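You operate a simulated robot arm through the tools that you are given. There is no shell and no other tool. Be economical: measure what you need, move in short steps, check, and stop when the job is done.

Carry out the task below with a simulated robot arm. There is one attempt and no reset: what you move stays moved.

JOB
Take the steel stub on the assembly bench top and put it away on the top of the wooden bench. Count the blue holders on the assembly bench top, then put as many of the orange holders from the assembly bench top on the top of the tray stand. Take the white holder that says "No 2" from the assembly bench top and put it in the open box. Put the folded cloth on the top of the drying rack. Take the blue screen wipe on the top of the wooden bench and put it away on the top of the teach bench. Shut the filter cover. Take the red gauge on the top of the grey box and put it away on the assembly bench top. Put the copper stub on the top of the blue mat away on the top of the wooden bench. Put the white card sleeve on the top of the spares trolley away on the top of the teach bench. Take the thick stub and leave it on top of the steel mount on the deck of the blue trolley. Any order will do. Set down upright: orange holder, white holder.

It is judged by the outcome, as a careful person would: the job done as asked, and still so three seconds after it is handed in. It fails if anything else is knocked over, pushed out of place, dropped, spilled or broken. A push-on lid holds only when it is set on centred and level and pressed home; a screw cap is set on level and turned clockwise until tight. Flat cloth is picked up by pressing the open fingertips on it (5 to 10 N) and closing them slowly along it; thin cloth reads only 2 to 8 mm in the jaws.

ROBOT AND FRAMES
A 7-joint arm with a fingered hand on a trunk, on a base that drives. Base frame: it is fixed to the floor where the robot stands at the start and does not move with it; the origin is under the middle of the robot, x ahead of it, y to its left, z up. Readings come in mm, rad, newtons and seconds.
Its first joint turns from -2.897 to 2.897 rad. Places, roughly: assembly bench top [800, -400, 800]; blue screen wipe (5x6x4 cm) [800, -3300, 900]; copper stub (3x2x8 cm) [-6200, 1400, 900]; filter cover [-4100, -1400, 700]; folded cloth (6x9x4 cm) [600, -2800, 900]; orange holder [750, -1250, 1000]; red gauge [-5250, -1000, 1250]; steel mount [-4250, 5750, 750]; steel stub (3x3x8 cm) [800, 0, 900]; thick stub (3x2x8 cm) [-4100, 5800, 800]; top of the drying rack [700, 2200, 900]; top of the teach bench [-6100, 1000, 800]; top of the tray stand [700, 1100, 800]; top of the wooden bench [700, -3100, 900]; white card sleeve (10x4x6 cm) [-3300, 5800, 800]; white holder [1000, -1250, 1000]. Payload 4.7 kg.
The TCP is the grasp point between the finger pads, 36 mm short of the fingertips. In the tool frame z runs along the fingers and y along their closing line. Largest opening 120 mm; the body of the gripper starts 42 mm behind the TCP. The gripper is a hand of 5 fingers: y runs from the thumb to the fingers, the wrist lies at [-18, -122, -210] in the tool frame, and closing takes about 1.5 s.
Orientation is told as [roll, pitch, yaw] about the base's x, y, z axes, in that order, counted from this pose: with the fingers straight down and the wrist toward the robot, the tool's x, y and z point along [0, 1, 0], [1, 0, 0] and [0, 0, -1] of the base frame.

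CONTROLS
- The arm moves only by the tool apply_moves. Its arguments are lists of equal length, an entry for each row: "xyz": the shift along the tool's x, y, z in cm, a list of three; "delta_rot": the turn, a rotation vector about the tool's x, y, z in degrees, a list of three. In form: {"xyz": [[x, y, z], ...], "delta_rot": [[ax, ay, az], ...]}. A call has 1 to 20 rows; each row is the pose to reach, as a shift and turn from the pose commanded when the call began, along the tool's axes at that moment. "jaw" is the finger opening in cm, from 0 to 12, set as the call begins (left out, the last holds). A row lasts 0.2 s, in which the tool goes at most 50 mm and 0.15 rad; a call with a longer step from one row to the next is refused whole, and so is a gripper value outside its range. A pose out of reach is approached as far as the arm can. The call stops where the force on the tool passes 40 N (or 10 N more than at its start, if that is more) or the arm is blocked; 0.2 s more then pass. The fingers move at their own pace (about 45 mm/s each) and stop on an object; they squeeze with about 29 N. The grip force told is the motor's: it shows also when the fingers shut on nothing. Time passes only in rows, and 0.2 s behind the last, so rows that repeat a pose let the fingers close. It gives the time, the measured TCP pose, the force on the tool (base axes), the opening and the grip force at its end, in the units of the frame above (readings bear some noise), with the torque about the TCP (base axes, N m) and any sound that the robot's microphone picked up.
- Cameras (640 x 400 px; columns grow to the right, rows downward): "scene" is now at [-240.1, 92.8, 1254.6]; the picture's right is [0.01, -1.00, 0.00], its down [-0.16, -0.00, -0.99] and it looks along [0.99, 0.01, -0.16] (base axes); focal length 214 px, centre (320, 200). "wrist" rides on the gripper at [73, -91, -143] in the tool frame; the picture's right is [-0.80, 0.28, -0.53], its down [-0.53, -0.73, 0.42] and it looks along [-0.27, 0.62, 0.74] (tool axes); focal length 234 px, centre (320, 200). There is no depth. A picture from a camera that has moved, and an enlarged one, comes with that camera's place and axes in the base frame and with its lens. The place of the scene camera against the robot may be out by one fixed shift of up to 18 mm in any direction.
- capture(camera): a new picture of that camera. No time passes.
- roll_base(legs): drives the robot by 1 to 6 legs, each [ahead, turn to the left] in mm and rad, along the robot's own axes; the way and the turn of a leg run together, so that a leg with both is an arc; at most 1500 mm and 3.142 rad a leg. The arm and the cameras ride along, it lands a little off, and it stops where it bumps. It gives what a move gives.
- set_fingers(index, middle, ring, little, thumb_bend, thumb_turn): sets how far each is bent, from 0 (flat) to 1 (curled in); at 0.3 the hand is open as for a grip, at 0.7 the pads meet at the TCP. One left out holds its place. A second passes; each finger stops where it meets its share of the squeeze, and holds until it gets a number again. A gripper value or a shape takes the hand back. It gives what a move gives, with no picture; readings hold the bend of each and the force on index, middle, ring, little, thumb and palm. thumb_turn goes from beside the hand (0) to across from the fingers (1), as for a grip.
- preshape(shape): the hand has 5 fingers and takes this shape, open, in about a second: jaw (thumb against the fingers, like two jaws); tri (thumb and two fingers); tip (a fingertip pinch); poke (one finger out to press); point (the index stretched); flat (the hand flat); cup (the hand cupped); fist (a fist). The gripper value then closes the fingers along that shape, each until it touches; the sizes above hold for jaw. It gives what a move gives, with no picture.
- turn_head(pan, tilt): turns the head with the scene camera to pan (to the left, within 2.496 rad either way) and tilt (down, from -0.506 to 1.204), counted from straight ahead of the robot. It gives what a move gives.
- close_up(camera, box): a new picture of the part [left, top, right, bottom] of that camera's present view, enlarged. No time passes.
- finish_job(): hands the job in; it is judged then, once.

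Go step by step. Nothing tells you exact positions but the pictures and the camera data: compare them with the known pose of the tool, close in by small moves and look again before you grip or let go. The budget is 535 turns and 306 pictures, counting those below and the enlarged ones. Unless the task says otherwise, let go and move clear before handing in, and close with one line.

The tools are called after "Emit:" as a command line: name --argument value ..., lists and objects as JSON in quotes. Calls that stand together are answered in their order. apply_moves: Moves the arm, as the interface text tells. Its arguments: {"type":"object","properties":{"xyz":{"type":"array"},"delta_rot":{"type":"array"},"jaw":{"type":"number"}},"required":["xyz","delta_rot"]} The other tools are called the same way: preshape (shape) gives the hand a shape; set_fingers (index, middle, ring, little, thumb_bend, thumb_turn) moves the fingers one by one; roll_base (legs) drives the base; turn_head (pan, tilt) turns the head that bears the scene camera; capture (camera) takes a picture; close_up (camera, box) takes an enlarged picture of a part of a camera's view; finish_job () hands the job in.

At the start:

```text
time_s: 0.0
tcp_pos: [836.9, -44.4, 1131.6]
orientation: [-0.001, 0.001, -0.001]
wrist_force: [-0.2, -0.3, -0.5]
wrist_torque: [0.03, -0.01, -0.01]
width: 119.7
finger_force: 0.0
shape: jaw
bend: [0.3, 0.3, 0.3, 0.3, 0.3, 0.98]
finger forces: [0.0, 0.1, 0.0, 0.1, 0.0, 0.1]
robot x, y, heading: [1.6, 3.0, 0.003]
head pan, tilt: [0.009, 0.159]
```

scene: 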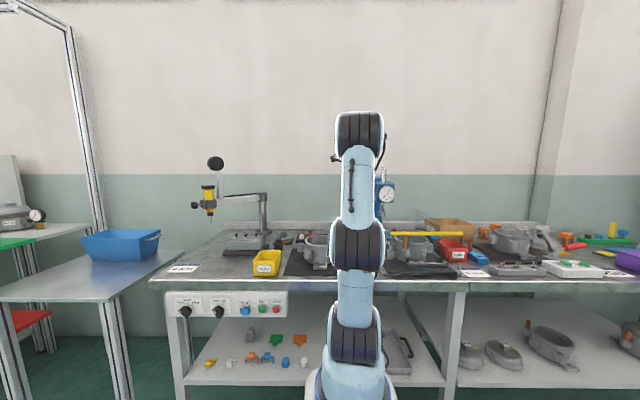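
wrist: 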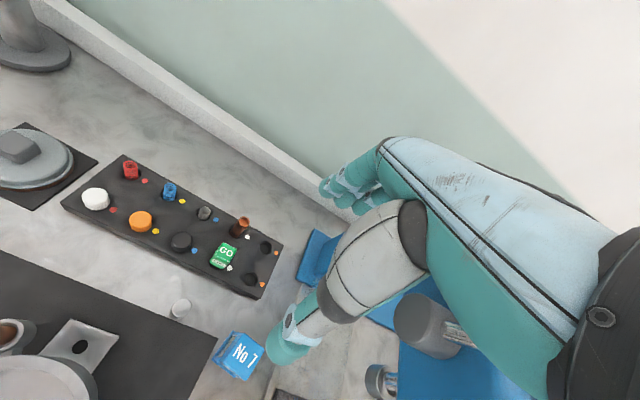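

I see the assembly bench ahead with the arm over it. I'll look around with the head first to place things.

Emit:
turn_head --pan -0.6 --tilt 0.4

Emit:
capture --camera "scene"

Emit:
turn_head --pan 0.6 --tilt 0.4

Emit:
capture --camera "scene"

```text
time_s: 1.0
tcp_pos: [837.4, -44.4, 1131.2]
orientation: [0.001, 0.0, 0.001]
wrist_force: [-0.1, 0.5, -0.4]
wrist_torque: [0.01, -0.01, -0.01]
width: 119.5
finger_force: 0.1
shape: jaw
bend: [0.3, 0.3, 0.3, 0.3, 0.3, 0.98]
finger forces: [0.0, 0.1, 0.0, 0.1, 0.1, 0.0]
robot x, y, heading: [3.1, 0.5, 0.0]
head pan, tilt: [-0.6, 0.4]
```

```text
303 pictures are left
camera scene: at [-256.4, 39.6, 1232.2], right [-0.56, -0.83, 0.0], down [-0.32, 0.22, -0.92], along [0.76, -0.52, -0.39], focal length 214 px, centre (320, 200)
```

scene: 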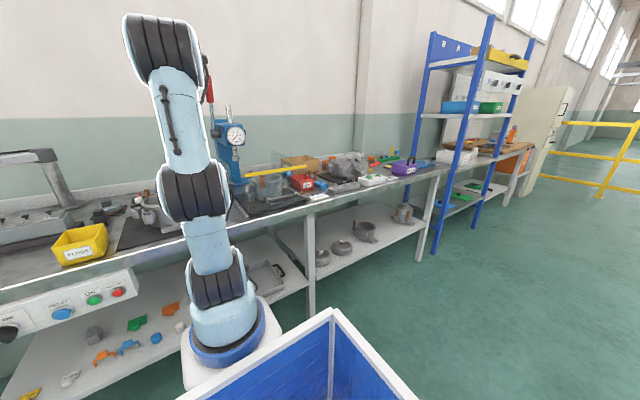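

```text
time_s: 2.4
tcp_pos: [835.4, -43.0, 1132.3]
orientation: [0.001, 0.001, 0.0]
wrist_force: [-0.6, -0.7, 0.0]
wrist_torque: [0.0, -0.01, 0.0]
width: 119.8
finger_force: 0.1
shape: jaw
bend: [0.3, 0.3, 0.3, 0.3, 0.3, 0.98]
finger forces: [0.1, 0.1, 0.0, 0.1, 0.1, 0.1]
robot x, y, heading: [-0.1, -1.1, -0.001]
head pan, tilt: [0.6, 0.4]
```

```text
302 pictures are left
camera scene: at [-256.4, 144.2, 1232.2], right [0.56, -0.83, 0.0], down [-0.32, -0.22, -0.92], along [0.76, 0.52, -0.39], focal length 214 px, centre (320, 200)
```

scene: 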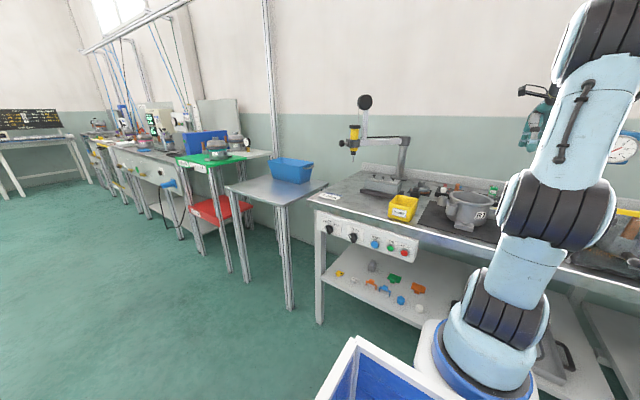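

The blue bin below the camera may be the robot's own tub. I'll survey the rest.

Emit:
turn_head --pan 0.0 --tilt 1.2

Emit:
capture --camera "scene"

Emit:
turn_head --pan 1.8 --tilt 0.2

Emit:
capture --camera "scene"

Emit:
turn_head --pan -1.8 --tilt 0.2

Emit:
capture --camera "scene"

Emit:
turn_head --pan 2.49 --tilt 0.2

Emit:
capture --camera "scene"

```text
time_s: 3.5
tcp_pos: [837.7, -44.3, 1130.5]
orientation: [-0.001, 0.0, 0.001]
wrist_force: [0.1, -0.3, -0.5]
wrist_torque: [-0.01, 0.01, -0.01]
width: 119.4
finger_force: 0.1
shape: jaw
bend: [0.3, 0.3, 0.3, 0.3, 0.3, 0.98]
finger forces: [0.0, 0.1, 0.1, 0.0, 0.0, 0.0]
robot x, y, heading: [0.8, -2.2, 0.001]
head pan, tilt: [0.0, 1.201]
```

```text
301 pictures are left
camera scene: at [-276.9, 91.9, 1169.4], right [0.0, -1.0, 0.0], down [-0.93, 0.0, -0.36], along [0.36, 0.0, -0.93], focal length 214 px, centre (320, 200)
```

scene: 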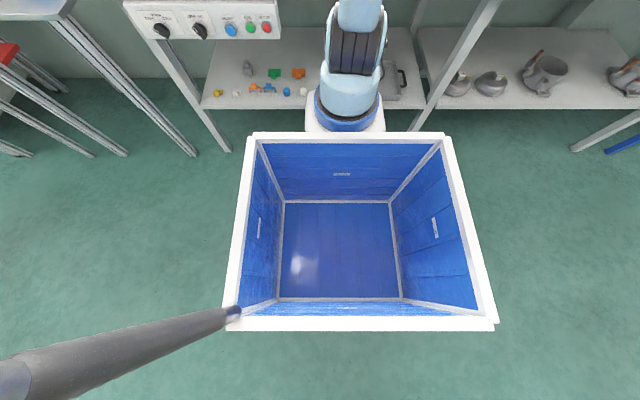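

```text
time_s: 5.3
tcp_pos: [838.0, -43.8, 1131.1]
orientation: [-0.001, -0.002, 0.0]
wrist_force: [-0.5, -0.6, -0.6]
wrist_torque: [-0.02, 0.0, -0.01]
width: 119.6
finger_force: 0.0
shape: jaw
bend: [0.3, 0.3, 0.3, 0.3, 0.3, 0.98]
finger forces: [0.0, 0.0, 0.1, 0.0, 0.1, 0.0]
robot x, y, heading: [2.2, 0.9, -0.003]
head pan, tilt: [1.799, 0.201]
```

```text
300 pictures are left
camera scene: at [-353.9, 182.7, 1250.7], right [0.97, 0.23, 0.0], down [0.04, -0.19, -0.98], along [-0.22, 0.95, -0.2], focal length 214 px, centre (320, 200)
```

scene: 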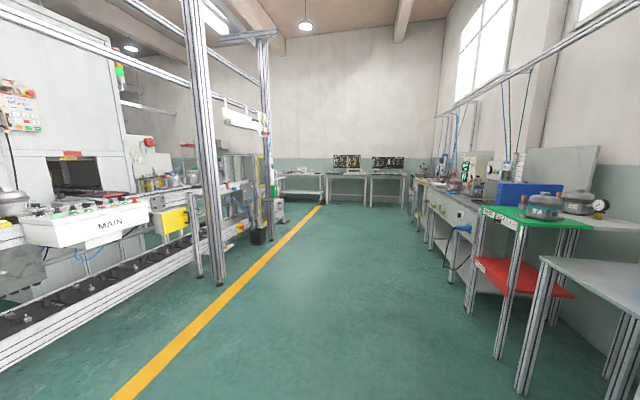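

```text
time_s: 8.3
tcp_pos: [836.5, -43.5, 1130.8]
orientation: [-0.001, -0.001, 0.0]
wrist_force: [-0.1, 0.4, -0.1]
wrist_torque: [0.04, 0.0, -0.01]
width: 119.6
finger_force: 0.1
shape: jaw
bend: [0.3, 0.3, 0.3, 0.3, 0.3, 0.98]
finger forces: [0.0, 0.0, 0.0, 0.0, 0.0, 0.0]
robot x, y, heading: [-0.6, -0.8, 0.007]
head pan, tilt: [-1.799, 0.201]
```

```text
299 pictures are left
camera scene: at [-354.0, 1.1, 1250.7], right [-0.97, 0.23, 0.0], down [0.04, 0.19, -0.98], along [-0.22, -0.95, -0.2], focal length 214 px, centre (320, 200)
```

scene: 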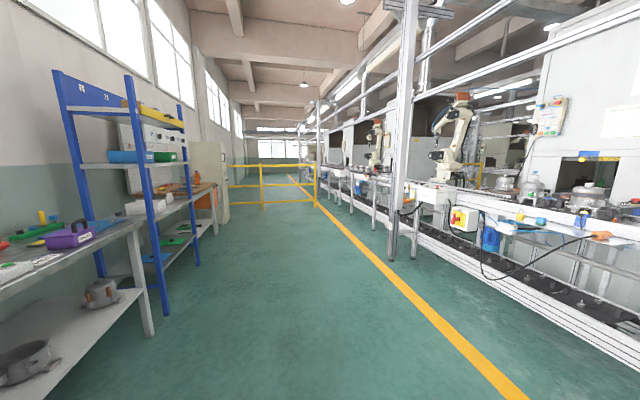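

```text
time_s: 11.8
tcp_pos: [837.0, -43.0, 1131.2]
orientation: [0.0, 0.0, 0.0]
wrist_force: [-0.1, 0.0, 0.1]
wrist_torque: [0.01, 0.0, -0.02]
width: 119.6
finger_force: 0.1
shape: jaw
bend: [0.3, 0.3, 0.3, 0.3, 0.3, 0.98]
finger forces: [0.0, 0.1, 0.1, 0.1, 0.1, 0.0]
robot x, y, heading: [-1.1, 4.8, -0.005]
head pan, tilt: [2.491, 0.201]
```

```text
298 pictures are left
camera scene: at [-407.0, 148.4, 1250.7], right [0.61, 0.8, 0.0], down [0.16, -0.12, -0.98], along [-0.78, 0.59, -0.2], focal length 214 px, centre (320, 200)
```

scene: 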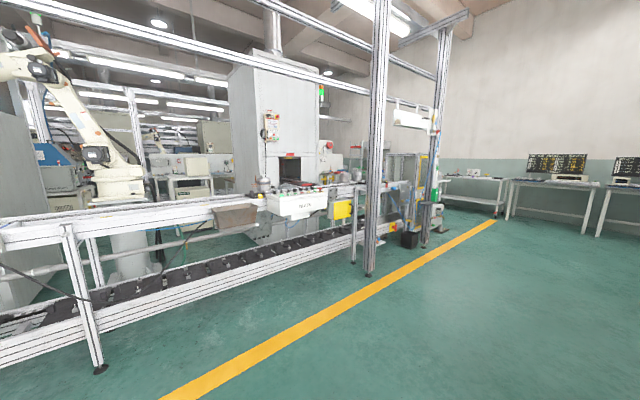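

The tub is the robot's own cargo bin, it seems. Now I look closely at the assembly bench.

Emit:
turn_head --pan -0.2 --tilt 0.3

Emit:
close_up --camera "scene" --box '[120, 120, 360, 270]'

Emit:
close_up --camera "scene" --box '[320, 120, 480, 220]'

Emit:
close_up --camera "scene" --box '[450, 120, 610, 220]'

Emit:
close_up --camera "wrist" --box '[0, 100, 400, 400]'

```text
time_s: 14.2
tcp_pos: [837.3, -43.7, 1129.9]
orientation: [0.001, -0.001, -0.001]
wrist_force: [0.6, 0.4, 0.3]
wrist_torque: [0.01, 0.01, 0.02]
width: 119.7
finger_force: 0.0
shape: jaw
bend: [0.3, 0.3, 0.3, 0.3, 0.3, 0.98]
finger forces: [0.1, 0.0, 0.0, 0.0, 0.1, 0.0]
robot x, y, heading: [-2.1, 2.6, -0.001]
head pan, tilt: [-0.201, 0.3]
```

```text
2.67 times, centred on (240, 195) of scene
camera zoom: at [-241.4, 73.3, 1241.4], right [-0.2, -0.98, 0.0], down [-0.29, 0.06, -0.96], along [0.94, -0.19, -0.3], focal length 572 px, centre (533, 213)
```

zoom: 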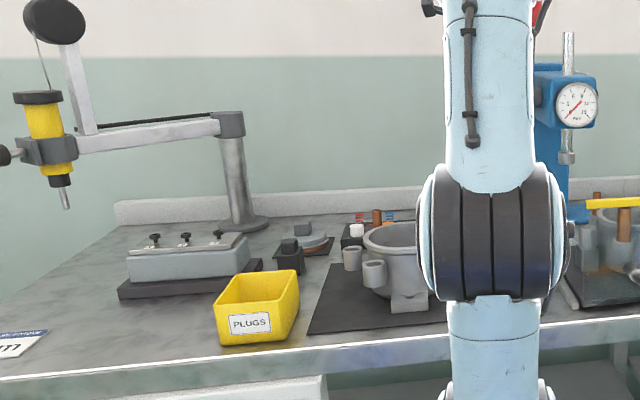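

```text
4.00 times, centred on (400, 170) of scene
camera zoom: at [-241.4, 73.3, 1241.4], right [-0.2, -0.98, 0.0], down [-0.29, 0.06, -0.96], along [0.94, -0.19, -0.3], focal length 858 px, centre (0, 320)
```

zoom: 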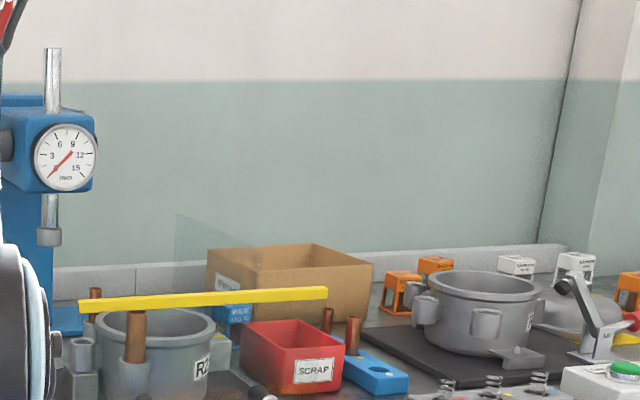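

```text
4.00 times, centred on (530, 170) of scene
camera zoom: at [-241.4, 73.3, 1241.4], right [-0.2, -0.98, 0.0], down [-0.29, 0.06, -0.96], along [0.94, -0.19, -0.3], focal length 858 px, centre (-520, 320)
```

zoom: 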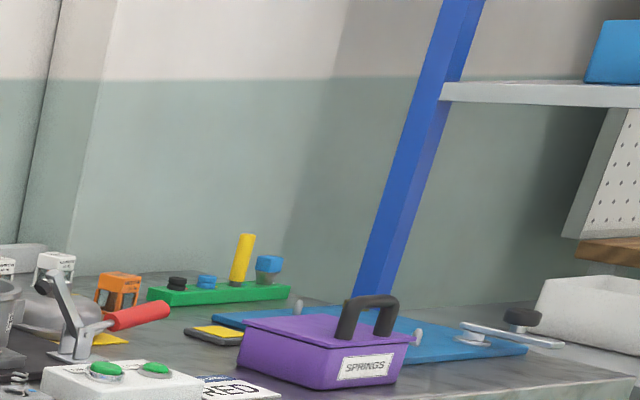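

```text
1.33 times, centred on (200, 250) of wrist
camera zoom: at [746.3, 28.5, 1274.0], right [0.28, -0.8, 0.53], down [-0.73, -0.53, -0.42], along [0.62, -0.27, -0.74], focal length 312 px, centre (480, 133)
```

zoom: 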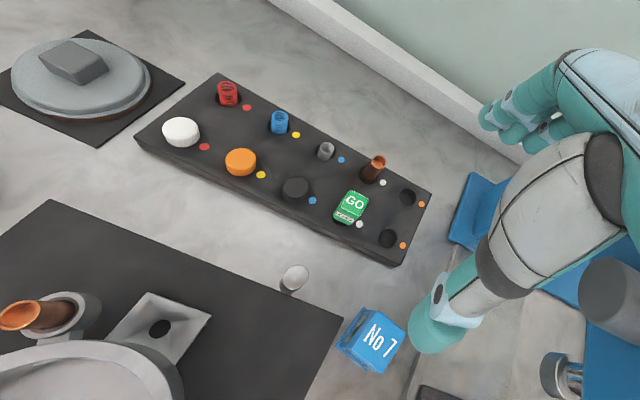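

The light stub at about (783, 17) looks like the steel stub. I move over it and look again.

Emit:
apply_moves --xyz '[[2, -1.8, 3], [4, -3.6, 6], [6, -5.4, 9], [6, -5.4, 12], [6, -5.4, 12]]' --delta_rot '[[0, 0, 0], [0, 0, 0], [0, 0, 0], [0, 0, 0], [0, 0, 0]]' --jaw 8

Emit:
capture --camera "wrist"

Emit:
capture --camera "scene"

```text
time_s: 15.4
tcp_pos: [782.7, 16.5, 1010.1]
orientation: [-0.001, 0.0, 0.002]
wrist_force: [-0.4, 0.3, -0.1]
wrist_torque: [0.01, 0.02, -0.02]
width: 80.5
finger_force: 0.0
shape: jaw
bend: [0.27, 0.38, 0.36, 0.35, 0.62, 0.99]
finger forces: [0.1, 0.0, 0.0, 0.0, 0.0, 0.0]
robot x, y, heading: [1.3, -1.2, -0.0]
head pan, tilt: [-0.201, 0.3]
```

```text
293 pictures are left
camera wrist: at [692.1, 88.6, 1153.6], right [0.28, -0.8, 0.53], down [-0.73, -0.53, -0.42], along [0.62, -0.27, -0.74], focal length 234 px, centre (320, 200)
```

wrist: 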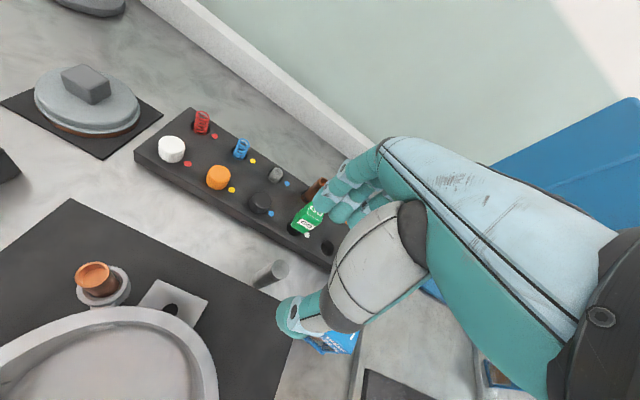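

```text
292 pictures are left
camera scene: at [-241.4, 73.3, 1241.4], right [-0.2, -0.98, 0.0], down [-0.29, 0.06, -0.96], along [0.94, -0.19, -0.3], focal length 214 px, centre (320, 200)
```

scene: 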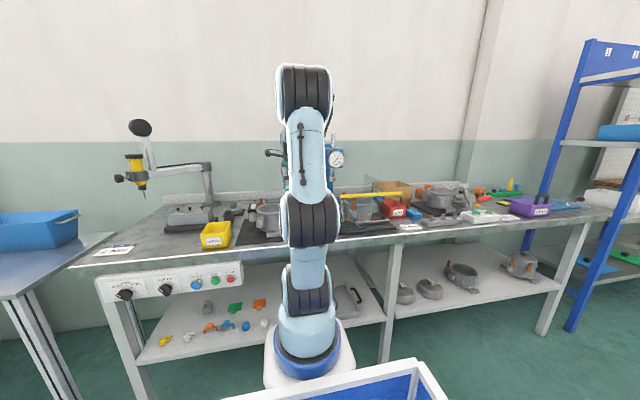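

The stub stands at about (795, 0), 80 mm tall. I centre on it and go down, with a look halfway.

Emit:
apply_moves --xyz '[[-1.6, 1.2, 0], [-1.6, 1.2, 4], [-1.6, 1.2, 8], [-1.6, 1.2, 10]]' --delta_rot '[[0, 0, 0], [0, 0, 0], [0, 0, 0], [0, 0, 0]]'

Emit:
capture --camera "wrist"

```text
time_s: 16.1
tcp_pos: [800.2, 1.1, 968.4]
orientation: [0.001, -0.034, -0.001]
wrist_force: [-1.5, 0.5, 13.6]
wrist_torque: [0.14, -0.64, 0.03]
width: 79.4
finger_force: 0.0
shape: jaw
bend: [0.27, 0.39, 0.36, 0.35, 0.62, 1.0]
finger forces: [13.8, 0.0, 0.0, 0.1, 0.0, 0.0]
robot x, y, heading: [0.3, 3.0, -0.0]
head pan, tilt: [-0.201, 0.3]
stopped in row 3: the force on the tool passed its limit (the readings are from after the stop); the commanded pose is now the measured one
```

```text
291 pictures are left
camera wrist: at [704.7, 73.2, 1108.6], right [0.26, -0.8, 0.53], down [-0.72, -0.53, -0.45], along [0.64, -0.27, -0.72], focal length 234 px, centre (320, 200)
```

wrist: 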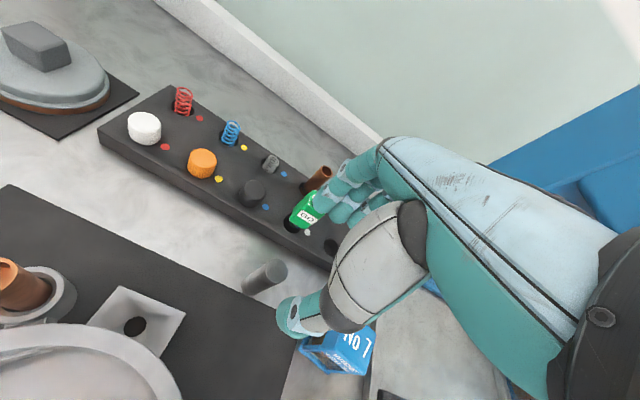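

The finger touched something: the bench is higher than 800. Triangulating gives the stub at about (773, 20) with the bench near z 865. I back up and level, then look again.

Emit:
apply_moves --xyz '[[0, 0, -2], [0.5, -1.3, -5], [2, -2.6, -6], [2, -2.6, -6]]' --delta_rot '[[1, 0, 0], [1.95, 0, 0], [1.95, 0, 0], [1.95, 0, 0]]'

Emit:
close_up --camera "wrist" --box '[150, 120, 470, 320]'

```text
time_s: 17.1
tcp_pos: [771.7, 21.6, 1023.6]
orientation: [0.0, 0.006, -0.002]
wrist_force: [0.6, 1.4, 0.6]
wrist_torque: [0.01, 0.03, 0.02]
width: 80.0
finger_force: 0.0
shape: jaw
bend: [0.27, 0.39, 0.36, 0.35, 0.62, 1.0]
finger forces: [0.0, 0.0, 0.0, 0.0, 0.0, 0.1]
robot x, y, heading: [1.2, 0.5, -0.002]
head pan, tilt: [-0.201, 0.3]
```

```text
2.00 times, centred on (310, 220) of wrist
camera zoom: at [682.2, 93.7, 1168.3], right [0.28, -0.8, 0.52], down [-0.74, -0.53, -0.42], along [0.62, -0.27, -0.74], focal length 468 px, centre (340, 160)
```

zoom: 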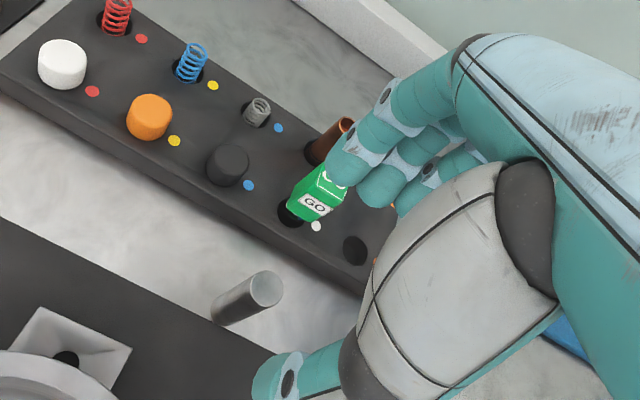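

The stub is under the TCP at (771, 24), its top near z 945. I go down around it.

Emit:
apply_moves --xyz '[[0.2, 0, 3], [0.2, 0, 6], [0.2, 0, 8.5], [0.2, 0, 8.5]]' --delta_rot '[[0, 0, 0], [0, 0, 0], [0, 0, 0], [0, 0, 0]]'

Emit:
close_up --camera "wrist" --box '[150, 120, 470, 320]'

```text
time_s: 18.1
tcp_pos: [769.5, 23.7, 939.3]
orientation: [0.0, 0.007, 0.0]
wrist_force: [-0.2, 0.0, 0.1]
wrist_torque: [-0.01, 0.02, 0.01]
width: 80.3
finger_force: 0.1
shape: jaw
bend: [0.27, 0.39, 0.36, 0.35, 0.62, 1.0]
finger forces: [0.0, 0.0, 0.0, 0.0, 0.0, 0.0]
robot x, y, heading: [0.3, -0.2, -0.001]
head pan, tilt: [-0.201, 0.3]
```

```text
2.00 times, centred on (310, 220) of wrist
camera zoom: at [681.0, 95.5, 1083.4], right [0.28, -0.8, 0.52], down [-0.74, -0.53, -0.42], along [0.62, -0.27, -0.74], focal length 468 px, centre (340, 160)
```

zoom: 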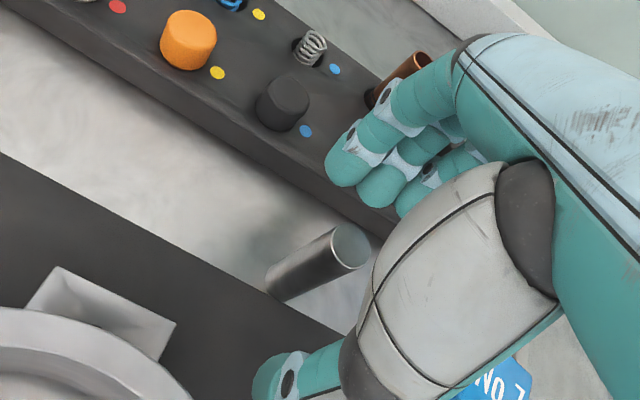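

Aligned well. I go down 30 mm more and close.

Emit:
apply_moves --xyz '[[0, 0, 1.5], [0, 0, 2.8], [0, 0, 2.8]]' --delta_rot '[[0, 0, 0], [0, 0, 0], [0, 0, 0]]'

Emit:
apply_moves --xyz '[[0, 0, 0], [0, 0, 0], [0, 0, 0], [0, 0, 0], [0, 0, 0], [0, 0, 0], [0, 0, 0], [0, 0, 0]]' --delta_rot '[[0, 0, 0], [0, 0, 0], [0, 0, 0], [0, 0, 0], [0, 0, 0], [0, 0, 0], [0, 0, 0], [0, 0, 0]]' --jaw 1

```text
time_s: 18.9
tcp_pos: [771.4, 23.3, 910.7]
orientation: [0.001, 0.007, -0.001]
wrist_force: [-0.8, -1.3, 0.5]
wrist_torque: [0.04, -0.02, 0.0]
width: 80.2
finger_force: 0.1
shape: jaw
bend: [0.27, 0.39, 0.36, 0.35, 0.62, 1.0]
finger forces: [0.0, 0.1, 0.1, 0.1, 0.0, 0.1]
robot x, y, heading: [-1.3, -1.9, -0.001]
head pan, tilt: [-0.201, 0.3]
```

```text
time_s: 20.7
tcp_pos: [771.2, 22.7, 912.8]
orientation: [-0.001, 0.005, -0.001]
wrist_force: [2.6, -0.1, -1.5]
wrist_torque: [-0.02, -0.17, 0.02]
width: 11.9
finger_force: 28.7
shape: jaw
bend: [0.71, 0.63, 0.7, 0.7, 0.74, 1.0]
finger forces: [15.1, 9.1, 0.0, 0.1, 23.3, 0.1]
robot x, y, heading: [-3.1, -4.0, 0.005]
head pan, tilt: [-0.201, 0.3]
```

Emit:
close_up --camera "wrist" --box '[150, 120, 470, 320]'

```text
2.00 times, centred on (310, 220) of wrist
camera zoom: at [681.8, 95.3, 1055.5], right [0.28, -0.8, 0.52], down [-0.74, -0.53, -0.42], along [0.62, -0.27, -0.74], focal length 468 px, centre (340, 160)
```

zoom: 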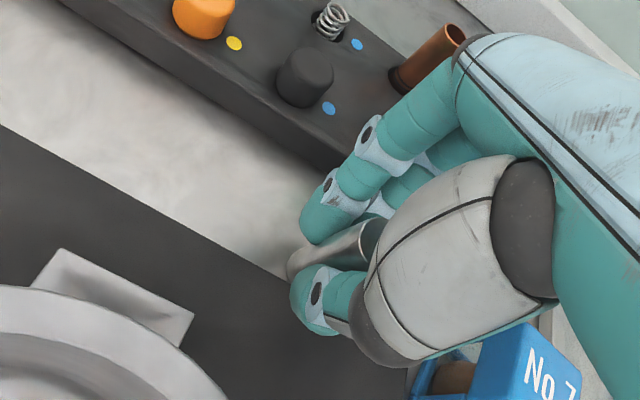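

Held by thumb, index and middle. I lift, pull in a little, then back off and drive along the aisle, looking at the bench on the way.

Emit:
apply_moves --xyz '[[0, 0, -2], [0, 0, -6], [0, 0, -10.5], [0, 0, -15], [0, -3, -19], [0, -7, -22], [0, -11, -24], [0, -15, -26], [0, -19, -27], [0, -19, -27]]' --delta_rot '[[0, 0, 0], [0, 0, 0], [0, 0, 0], [0, 0, 0], [0, 0, 0], [0, 0, 0], [0, 0, 0], [0, 0, 0], [0, 0, 0], [0, 0, 0]]'

Emit:
roll_base --legs '[[-500, 0], [0, -1.571], [600, 0]]'

Emit:
turn_head --pan 1.57 --tilt 0.25

Emit:
capture --camera "scene"

```text
time_s: 22.9
tcp_pos: [581.5, 23.6, 1183.6]
orientation: [0.0, 0.007, -0.002]
wrist_force: [-0.2, 0.3, -1.2]
wrist_torque: [-0.01, 0.01, 0.02]
width: 11.8
finger_force: 29.3
shape: jaw
bend: [0.71, 0.63, 0.7, 0.7, 0.75, 1.0]
finger forces: [14.5, 8.9, 0.1, 0.0, 24.2, 0.0]
robot x, y, heading: [2.4, -2.1, -0.002]
head pan, tilt: [-0.201, 0.3]
```

```text
time_s: 32.7
tcp_pos: [-501.4, -1175.4, 1185.4]
orientation: [0.001, 0.007, -1.605]
wrist_force: [-0.5, 0.0, -1.2]
wrist_torque: [0.01, 0.0, 0.03]
width: 12.1
finger_force: 28.8
shape: jaw
bend: [0.71, 0.63, 0.7, 0.7, 0.75, 1.0]
finger forces: [14.6, 9.0, 0.0, 0.0, 23.7, 0.0]
robot x, y, heading: [-510.0, -592.2, -1.6]
head pan, tilt: [-0.201, 0.3]
```

```text
time_s: 34.5
tcp_pos: [-502.1, -1176.7, 1183.4]
orientation: [0.0, 0.007, -1.603]
wrist_force: [1.0, 0.8, -1.5]
wrist_torque: [-0.06, 0.01, 0.01]
width: 12.2
finger_force: 29.4
shape: jaw
bend: [0.71, 0.63, 0.7, 0.7, 0.75, 1.0]
finger forces: [14.6, 9.1, 0.0, 0.0, 23.7, 0.0]
robot x, y, heading: [-507.8, -593.0, -1.601]
head pan, tilt: [1.571, 0.25]
```

```text
287 pictures are left
camera scene: at [-327.5, -257.6, 1246.1], right [-0.03, -1.0, 0.0], down [-0.25, 0.01, -0.97], along [0.97, -0.03, -0.25], focal length 214 px, centre (320, 200)
```

scene: 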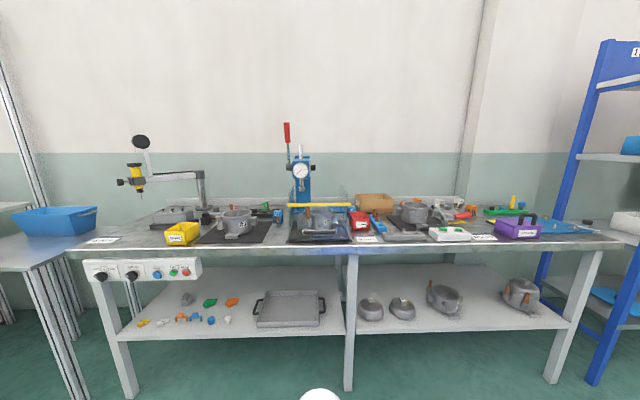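

Now the whole bench is visible. I enlarge the parts.

Emit:
close_up --camera "scene" --box '[140, 180, 268, 260]'

Emit:
close_up --camera "scene" --box '[250, 180, 378, 260]'

Emit:
close_up --camera "scene" --box '[350, 180, 478, 260]'

Emit:
close_up --camera "scene" --box '[450, 180, 578, 260]'

```text
5.00 times, centred on (204, 220) of scene
camera zoom: at [-327.5, -257.6, 1246.1], right [-0.03, -1.0, 0.0], down [-0.25, 0.01, -0.97], along [0.97, -0.03, -0.25], focal length 1072 px, centre (900, 100)
```

zoom: 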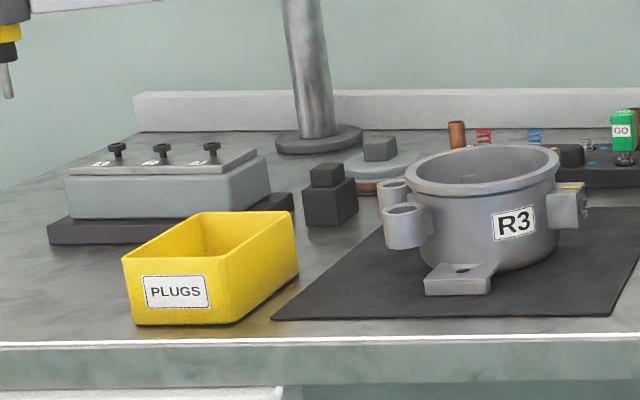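

```text
5.00 times, centred on (314, 220) of scene
camera zoom: at [-327.5, -257.6, 1246.1], right [-0.03, -1.0, 0.0], down [-0.25, 0.01, -0.97], along [0.97, -0.03, -0.25], focal length 1072 px, centre (350, 100)
```

zoom: 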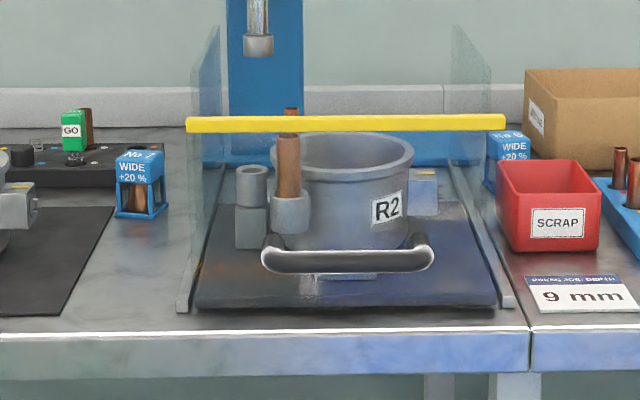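

```text
5.00 times, centred on (414, 220) of scene
camera zoom: at [-327.5, -257.6, 1246.1], right [-0.03, -1.0, 0.0], down [-0.25, 0.01, -0.97], along [0.97, -0.03, -0.25], focal length 1072 px, centre (-150, 100)
```

zoom: 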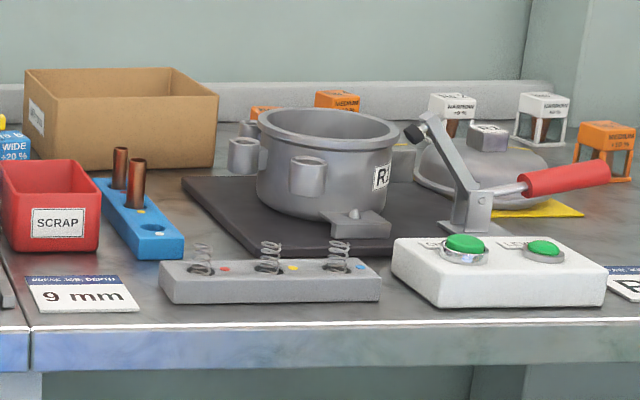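

```text
5.00 times, centred on (514, 220) of scene
camera zoom: at [-327.5, -257.6, 1246.1], right [-0.03, -1.0, 0.0], down [-0.25, 0.01, -0.97], along [0.97, -0.03, -0.25], focal length 1072 px, centre (-650, 100)
```

zoom: 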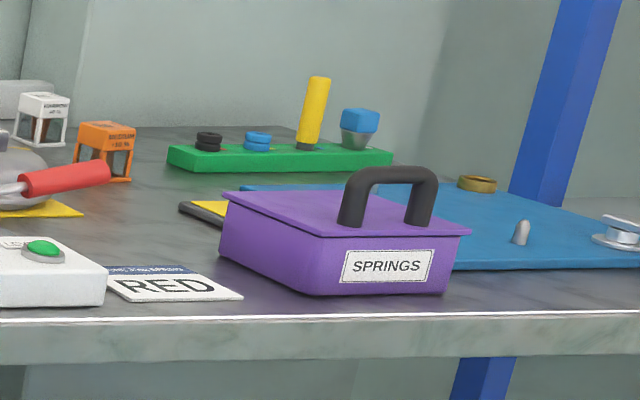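

Two blue holders so far (No 1 and No 6), three orange, two white; the cardboard carton looks like the open box. I drive on to the wooden bench with the stub.

Emit:
roll_base --legs '[[0, 0.03], [1500, 0], [900, 0]]'

Emit:
capture --camera "scene"

```text
time_s: 46.6
tcp_pos: [-461.6, -3569.7, 1185.1]
orientation: [0.001, 0.007, -1.563]
wrist_force: [0.1, -0.9, -2.6]
wrist_torque: [-0.01, -0.02, 0.01]
width: 12.0
finger_force: 28.8
shape: jaw
bend: [0.71, 0.63, 0.7, 0.7, 0.75, 1.0]
finger forces: [14.7, 9.2, 0.0, 0.0, 23.7, 0.0]
robot x, y, heading: [-489.8, -2990.1, -1.562]
head pan, tilt: [1.571, 0.25]
```

```text
282 pictures are left
camera scene: at [-324.1, -2645.0, 1246.1], right [0.01, -1.0, 0.0], down [-0.25, 0.0, -0.97], along [0.97, 0.01, -0.25], focal length 214 px, centre (320, 200)
```

scene: 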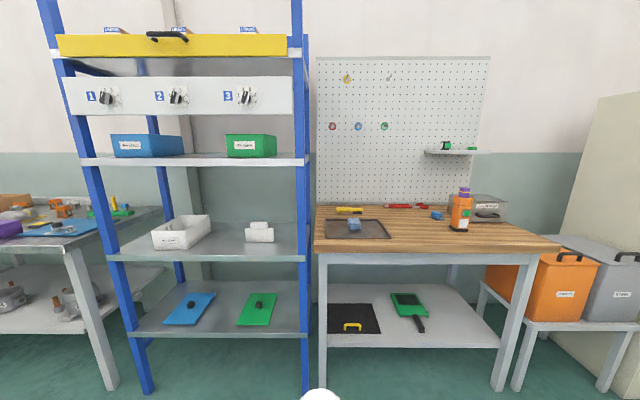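

Emit:
close_up --camera "scene" --box '[300, 170, 556, 330]'

Emit:
close_up --camera "scene" --box '[0, 180, 128, 260]'

```text
2.50 times, centred on (428, 250) of scene
camera zoom: at [-324.1, -2645.0, 1246.1], right [0.01, -1.0, 0.0], down [-0.25, 0.0, -0.97], along [0.97, 0.01, -0.25], focal length 536 px, centre (50, 75)
```

zoom: 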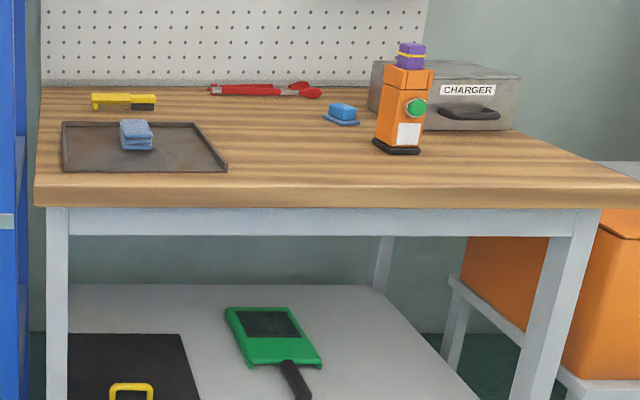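

```text
5.00 times, centred on (64, 220) of scene
camera zoom: at [-324.1, -2645.0, 1246.1], right [0.01, -1.0, 0.0], down [-0.25, 0.0, -0.97], along [0.97, 0.01, -0.25], focal length 1072 px, centre (1600, 100)
```

zoom: 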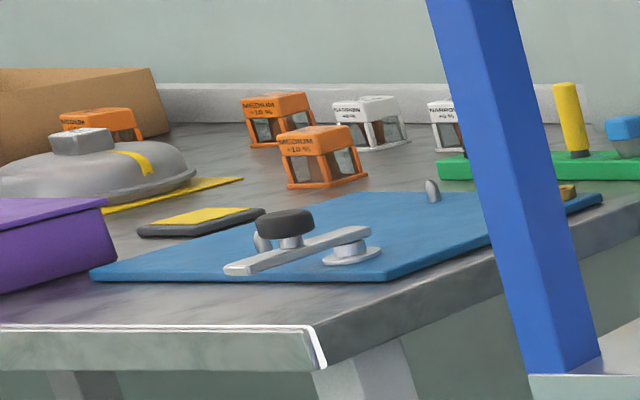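

Wooden bench: the folded cloth lies on a dark tray on the left, the wipe further back; the middle front is free. I drive up facing it.

Emit:
roll_base --legs '[[0, 1.562], [420, 0]]'

Emit:
turn_head --pan 0.0 --tilt 0.45

Emit:
capture --camera "scene"

Emit:
capture --camera "wrist"

```text
time_s: 53.0
tcp_pos: [511.0, -2934.5, 1183.1]
orientation: [0.0, 0.007, 0.03]
wrist_force: [0.8, -0.5, -0.7]
wrist_torque: [-0.04, 0.0, 0.0]
width: 11.9
finger_force: 29.1
shape: jaw
bend: [0.71, 0.63, 0.7, 0.7, 0.75, 1.0]
finger forces: [14.7, 9.5, 0.0, 0.0, 23.4, 0.0]
robot x, y, heading: [-72.9, -2975.7, 0.03]
head pan, tilt: [1.571, 0.25]
```

```text
time_s: 54.7
tcp_pos: [510.6, -2933.7, 1183.3]
orientation: [-0.002, 0.007, 0.029]
wrist_force: [-0.1, -0.8, -1.0]
wrist_torque: [0.0, 0.02, 0.0]
width: 12.0
finger_force: 29.1
shape: jaw
bend: [0.71, 0.63, 0.7, 0.7, 0.75, 1.0]
finger forces: [14.7, 9.4, 0.0, 0.0, 23.4, 0.0]
robot x, y, heading: [-71.3, -2975.5, 0.029]
head pan, tilt: [0.0, 0.45]
```

```text
279 pictures are left
camera scene: at [-313.3, -2891.1, 1227.5], right [0.03, -1.0, 0.0], down [-0.43, -0.01, -0.9], along [0.9, 0.03, -0.44], focal length 214 px, centre (320, 200)
```

scene: 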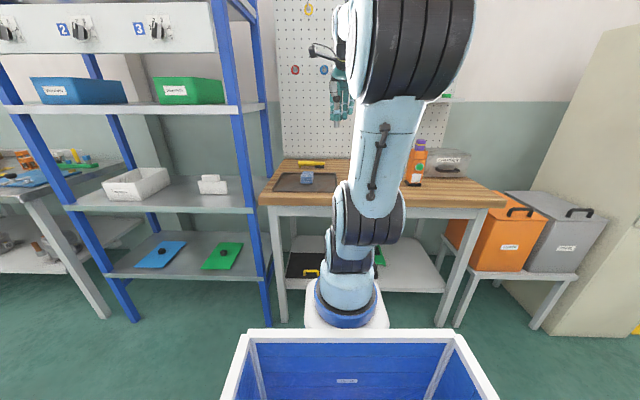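

```text
278 pictures are left
camera wrist: at [418.8, -2863.5, 1328.3], right [0.31, -0.8, 0.52], down [-0.72, -0.55, -0.42], along [0.62, -0.25, -0.74], focal length 234 px, centre (320, 200)
```

wrist: 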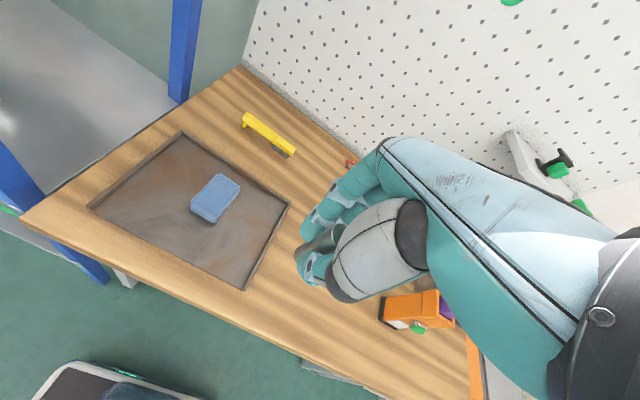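

I'll set the stub at about (620, -3060), clear of the tray and the orange unit. I move over and down to z 975.

Emit:
apply_moves --xyz '[[-3, 2.5, 1], [-6, 5, 3], [-9, 8, 6], [-13, 10.6, 9], [-13, 10.6, 13], [-13, 10.6, 17], [-13, 10.6, 20.5], [-13, 10.6, 20.5]]' --delta_rot '[[0, 0, 0], [0, 0, 0], [0, 0, 0], [0, 0, 0], [0, 0, 0], [0, 0, 0], [0, 0, 0], [0, 0, 0]]'

Emit:
capture --camera "wrist"

Emit:
close_up --camera "scene" --box '[250, 120, 490, 270]'

```text
refused: row 3 steps farther than a row can; nothing moved
```

```text
277 pictures are left
camera wrist: at [418.8, -2863.5, 1328.3], right [0.31, -0.8, 0.52], down [-0.72, -0.55, -0.42], along [0.62, -0.25, -0.74], focal length 234 px, centre (320, 200)
```

wrist: 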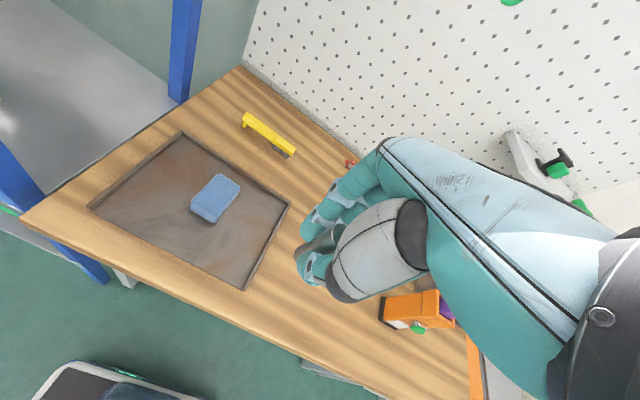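

```text
2.67 times, centred on (370, 195) of scene
camera zoom: at [-313.3, -2891.1, 1227.5], right [0.03, -1.0, 0.0], down [-0.43, -0.01, -0.9], along [0.9, 0.03, -0.44], focal length 572 px, centre (187, 213)
```

zoom: 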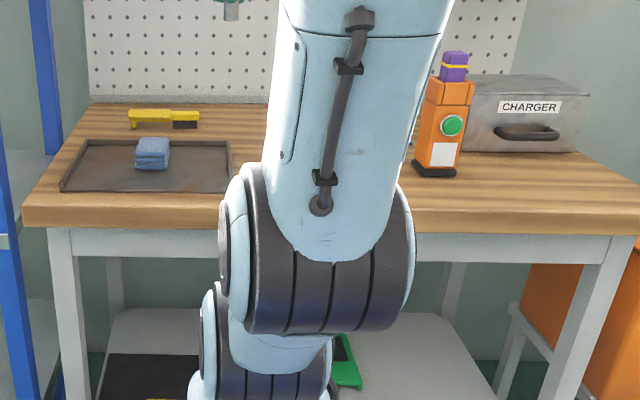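

I keep the steps within 50 mm a row.

Emit:
apply_moves --xyz '[[-3, 2.5, 0], [-6, 5, 1], [-9, 7.5, 3], [-12, 10, 5], [-13, 10.6, 9], [-13, 10.6, 13], [-13, 10.6, 17], [-13, 10.6, 20.5], [-13, 10.6, 20.5]]' --delta_rot '[[0, 0, 0], [0, 0, 0], [0, 0, 0], [0, 0, 0], [0, 0, 0], [0, 0, 0], [0, 0, 0], [0, 0, 0], [0, 0, 0]]'

Emit:
capture --camera "wrist"

```text
time_s: 56.7
tcp_pos: [619.7, -3058.5, 978.2]
orientation: [0.0, 0.008, 0.03]
wrist_force: [-0.2, 0.2, -0.7]
wrist_torque: [0.0, 0.01, 0.01]
width: 11.7
finger_force: 29.4
shape: jaw
bend: [0.71, 0.63, 0.7, 0.7, 0.75, 1.0]
finger forces: [14.9, 9.8, 0.2, 0.0, 23.2, 0.0]
robot x, y, heading: [-71.2, -2975.8, 0.025]
head pan, tilt: [0.0, 0.45]
```

```text
275 pictures are left
camera wrist: at [527.5, -2989.2, 1121.8], right [0.31, -0.8, 0.52], down [-0.72, -0.55, -0.42], along [0.62, -0.25, -0.74], focal length 234 px, centre (320, 200)
```

wrist: 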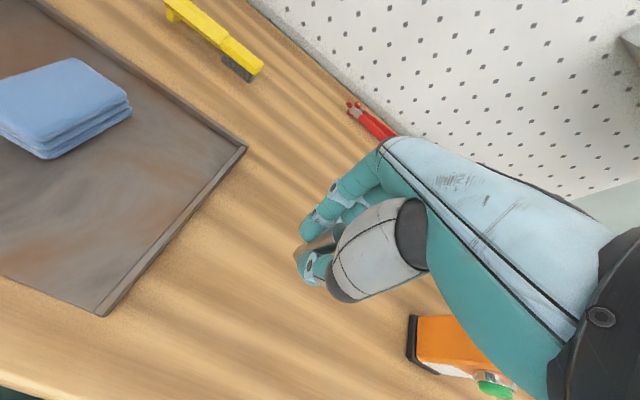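

The bench surface is near z 870, so the stub should touch at a TCP height near 920. I lower step by step.

Emit:
apply_moves --xyz '[[0, 0, 2], [0, 0, 4], [0, 0, 4.8], [0, 0, 4.8]]' --delta_rot '[[0, 0, 0], [0, 0, 0], [0, 0, 0], [0, 0, 0]]'

Emit:
apply_moves --xyz '[[0, 0, 0.3], [0, 0, 0.6], [0, 0, 0.6]]' --delta_rot '[[0, 0, 0], [0, 0, 0], [0, 0, 0]]'

```text
time_s: 57.7
tcp_pos: [618.8, -3059.5, 929.0]
orientation: [0.001, 0.006, 0.027]
wrist_force: [0.1, 0.6, -1.3]
wrist_torque: [0.0, 0.04, -0.01]
width: 11.8
finger_force: 28.9
shape: jaw
bend: [0.71, 0.63, 0.7, 0.7, 0.75, 1.0]
finger forces: [14.9, 9.9, 0.0, 0.0, 23.3, 0.0]
robot x, y, heading: [-72.1, -2974.3, 0.027]
head pan, tilt: [0.0, 0.45]
```

```text
time_s: 58.5
tcp_pos: [619.6, -3059.4, 923.8]
orientation: [0.0, 0.007, 0.031]
wrist_force: [-0.2, 0.0, -1.4]
wrist_torque: [0.0, -0.02, 0.01]
width: 12.1
finger_force: 29.8
shape: jaw
bend: [0.71, 0.63, 0.7, 0.7, 0.75, 1.0]
finger forces: [14.9, 9.8, 0.0, 0.0, 23.5, 0.0]
robot x, y, heading: [-70.6, -2978.8, 0.032]
head pan, tilt: [0.0, 0.45]
```

Emit:
apply_moves --xyz '[[0, 0, 0.3], [0, 0, 0.6], [0, 0, 0.9], [0, 0, 0.9]]' --delta_rot '[[0, 0, 0], [0, 0, 0], [0, 0, 0], [0, 0, 0]]'

Emit:
close_up --camera "wrist" --box '[150, 120, 470, 320]'

```text
time_s: 59.5
tcp_pos: [619.4, -3060.6, 918.2]
orientation: [0.0, 0.002, 0.03]
wrist_force: [-2.7, 1.5, 29.6]
wrist_torque: [0.04, -0.1, -0.01]
width: 13.2
finger_force: 29.1
shape: jaw
bend: [0.72, 0.62, 0.7, 0.7, 0.76, 1.0]
finger forces: [18.2, 11.3, 0.1, 0.0, 30.6, 0.0]
robot x, y, heading: [-68.6, -2973.5, 0.029]
head pan, tilt: [0.0, 0.45]
```

```text
2.00 times, centred on (310, 220) of wrist
camera zoom: at [527.0, -2990.4, 1061.7], right [0.3, -0.79, 0.53], down [-0.72, -0.55, -0.42], along [0.63, -0.25, -0.74], focal length 468 px, centre (340, 160)
```

zoom: 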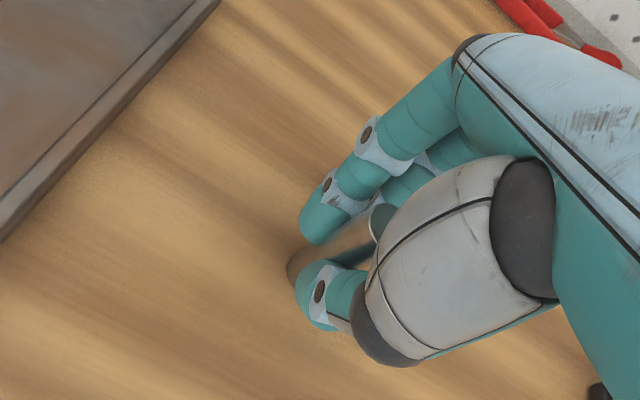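

It is standing on the bench. I ease off a little and open.

Emit:
apply_moves --xyz '[[0, 0, -0.15], [0, 0, -0.15]]' --delta_rot '[[0, 0, 0], [0, 0, 0]]'

Emit:
apply_moves --xyz '[[0, 0, 0], [0, 0, 0], [0, 0, 0], [0, 0, 0], [0, 0, 0], [0, 0, 0]]' --delta_rot '[[0, 0, 0], [0, 0, 0], [0, 0, 0], [0, 0, 0], [0, 0, 0], [0, 0, 0]]' --jaw 8

Emit:
apply_moves --xyz '[[0, 0, -3], [0, 0, -7], [0, 0, -11], [0, 0, -15], [0, 0, -19], [0, 0, -19]]' --delta_rot '[[0, 0, 0], [0, 0, 0], [0, 0, 0], [0, 0, 0], [0, 0, 0], [0, 0, 0]]'

Emit:
capture --camera "wrist"

```text
time_s: 60.1
tcp_pos: [619.6, -3059.2, 918.2]
orientation: [-0.001, 0.004, 0.03]
wrist_force: [2.4, 0.1, 27.3]
wrist_torque: [-0.01, -0.28, 0.0]
width: 13.4
finger_force: 28.7
shape: jaw
bend: [0.72, 0.62, 0.7, 0.7, 0.76, 1.0]
finger forces: [19.4, 12.8, 0.0, 0.1, 28.7, 0.0]
robot x, y, heading: [-69.5, -2973.7, 0.035]
head pan, tilt: [0.0, 0.45]
```

```text
time_s: 61.5
tcp_pos: [618.8, -3060.6, 915.9]
orientation: [0.0, 0.006, 0.03]
wrist_force: [0.1, 0.0, 0.6]
wrist_torque: [-0.01, 0.01, 0.0]
width: 79.9
finger_force: 0.1
shape: jaw
bend: [0.27, 0.39, 0.36, 0.36, 0.62, 1.0]
finger forces: [0.0, 0.0, 0.0, 0.0, 0.0, 0.1]
robot x, y, heading: [-68.2, -2979.4, 0.029]
head pan, tilt: [0.0, 0.45]
```

```text
time_s: 62.9
tcp_pos: [620.9, -3059.5, 1107.5]
orientation: [0.0, 0.007, 0.03]
wrist_force: [0.2, -0.6, 0.0]
wrist_torque: [0.02, -0.02, -0.03]
width: 79.6
finger_force: 0.1
shape: jaw
bend: [0.27, 0.39, 0.36, 0.36, 0.62, 1.0]
finger forces: [0.0, 0.0, 0.0, 0.0, 0.0, 0.0]
robot x, y, heading: [-69.6, -2976.0, 0.027]
head pan, tilt: [0.0, 0.45]
```

```text
273 pictures are left
camera wrist: at [528.2, -2989.9, 1250.7], right [0.31, -0.8, 0.52], down [-0.72, -0.55, -0.42], along [0.62, -0.25, -0.74], focal length 234 px, centre (320, 200)
```

wrist: 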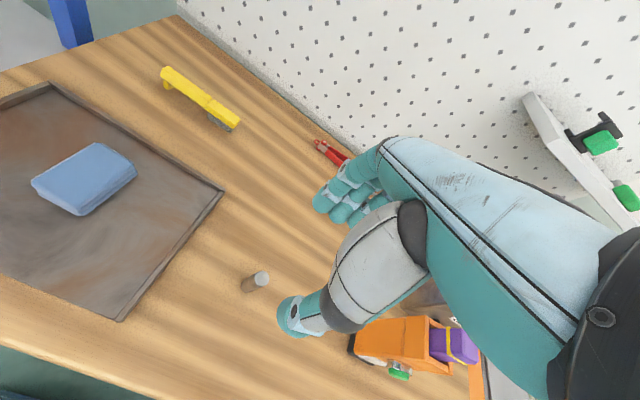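

The steel stub stands well. Next the blue wipe: I turn the hand so that the wrist stays left of the orange unit, and look.

Emit:
apply_moves --xyz '[[-1.5, 1, 0], [-3, 2, 0], [-4.5, 3, 0], [-6, 4, 0], [-7.5, 5.5, 0], [-9.2, 6.7, 0], [-9.2, 6.7, 0]]' --delta_rot '[[0, 0, 8], [0, 0, 16], [0, 0, 24], [0, 0, 32], [0, 0, 40], [0, 0, 47], [0, 0, 47]]' --jaw 10

Emit:
capture --camera "wrist"

Emit:
capture --camera "scene"

```text
time_s: 64.5
tcp_pos: [690.1, -3149.6, 1107.4]
orientation: [-0.004, 0.003, -0.794]
wrist_force: [-0.1, -0.8, 0.1]
wrist_torque: [0.0, -0.03, -0.01]
width: 99.6
finger_force: 0.0
shape: jaw
bend: [0.26, 0.34, 0.32, 0.32, 0.49, 0.99]
finger forces: [0.0, 0.1, 0.0, 0.0, 0.0, 0.0]
robot x, y, heading: [-71.4, -2974.8, 0.032]
head pan, tilt: [0.0, 0.45]
```

```text
272 pictures are left
camera wrist: at [679.0, -3033.7, 1250.1], right [-0.37, -0.76, 0.53], down [-0.9, 0.15, -0.42], along [0.24, -0.63, -0.74], focal length 234 px, centre (320, 200)
```

wrist: 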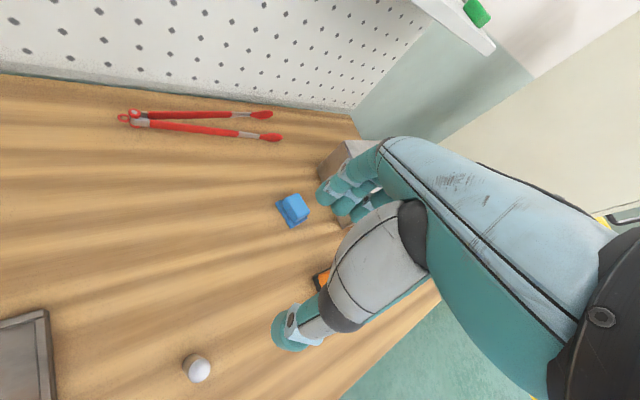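

```text
271 pictures are left
camera scene: at [-313.3, -2891.1, 1227.5], right [0.03, -1.0, 0.0], down [-0.44, -0.01, -0.9], along [0.9, 0.03, -0.44], focal length 214 px, centre (320, 200)
```

scene: 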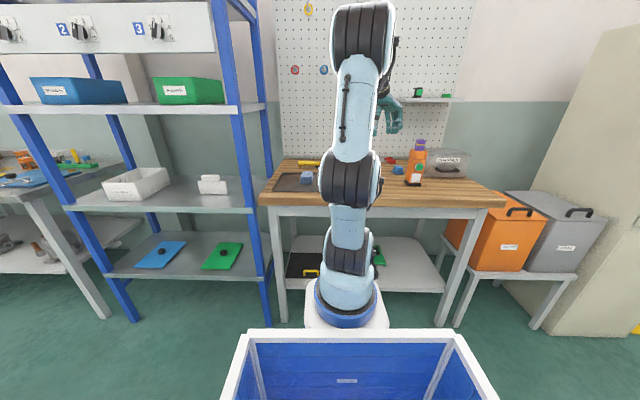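

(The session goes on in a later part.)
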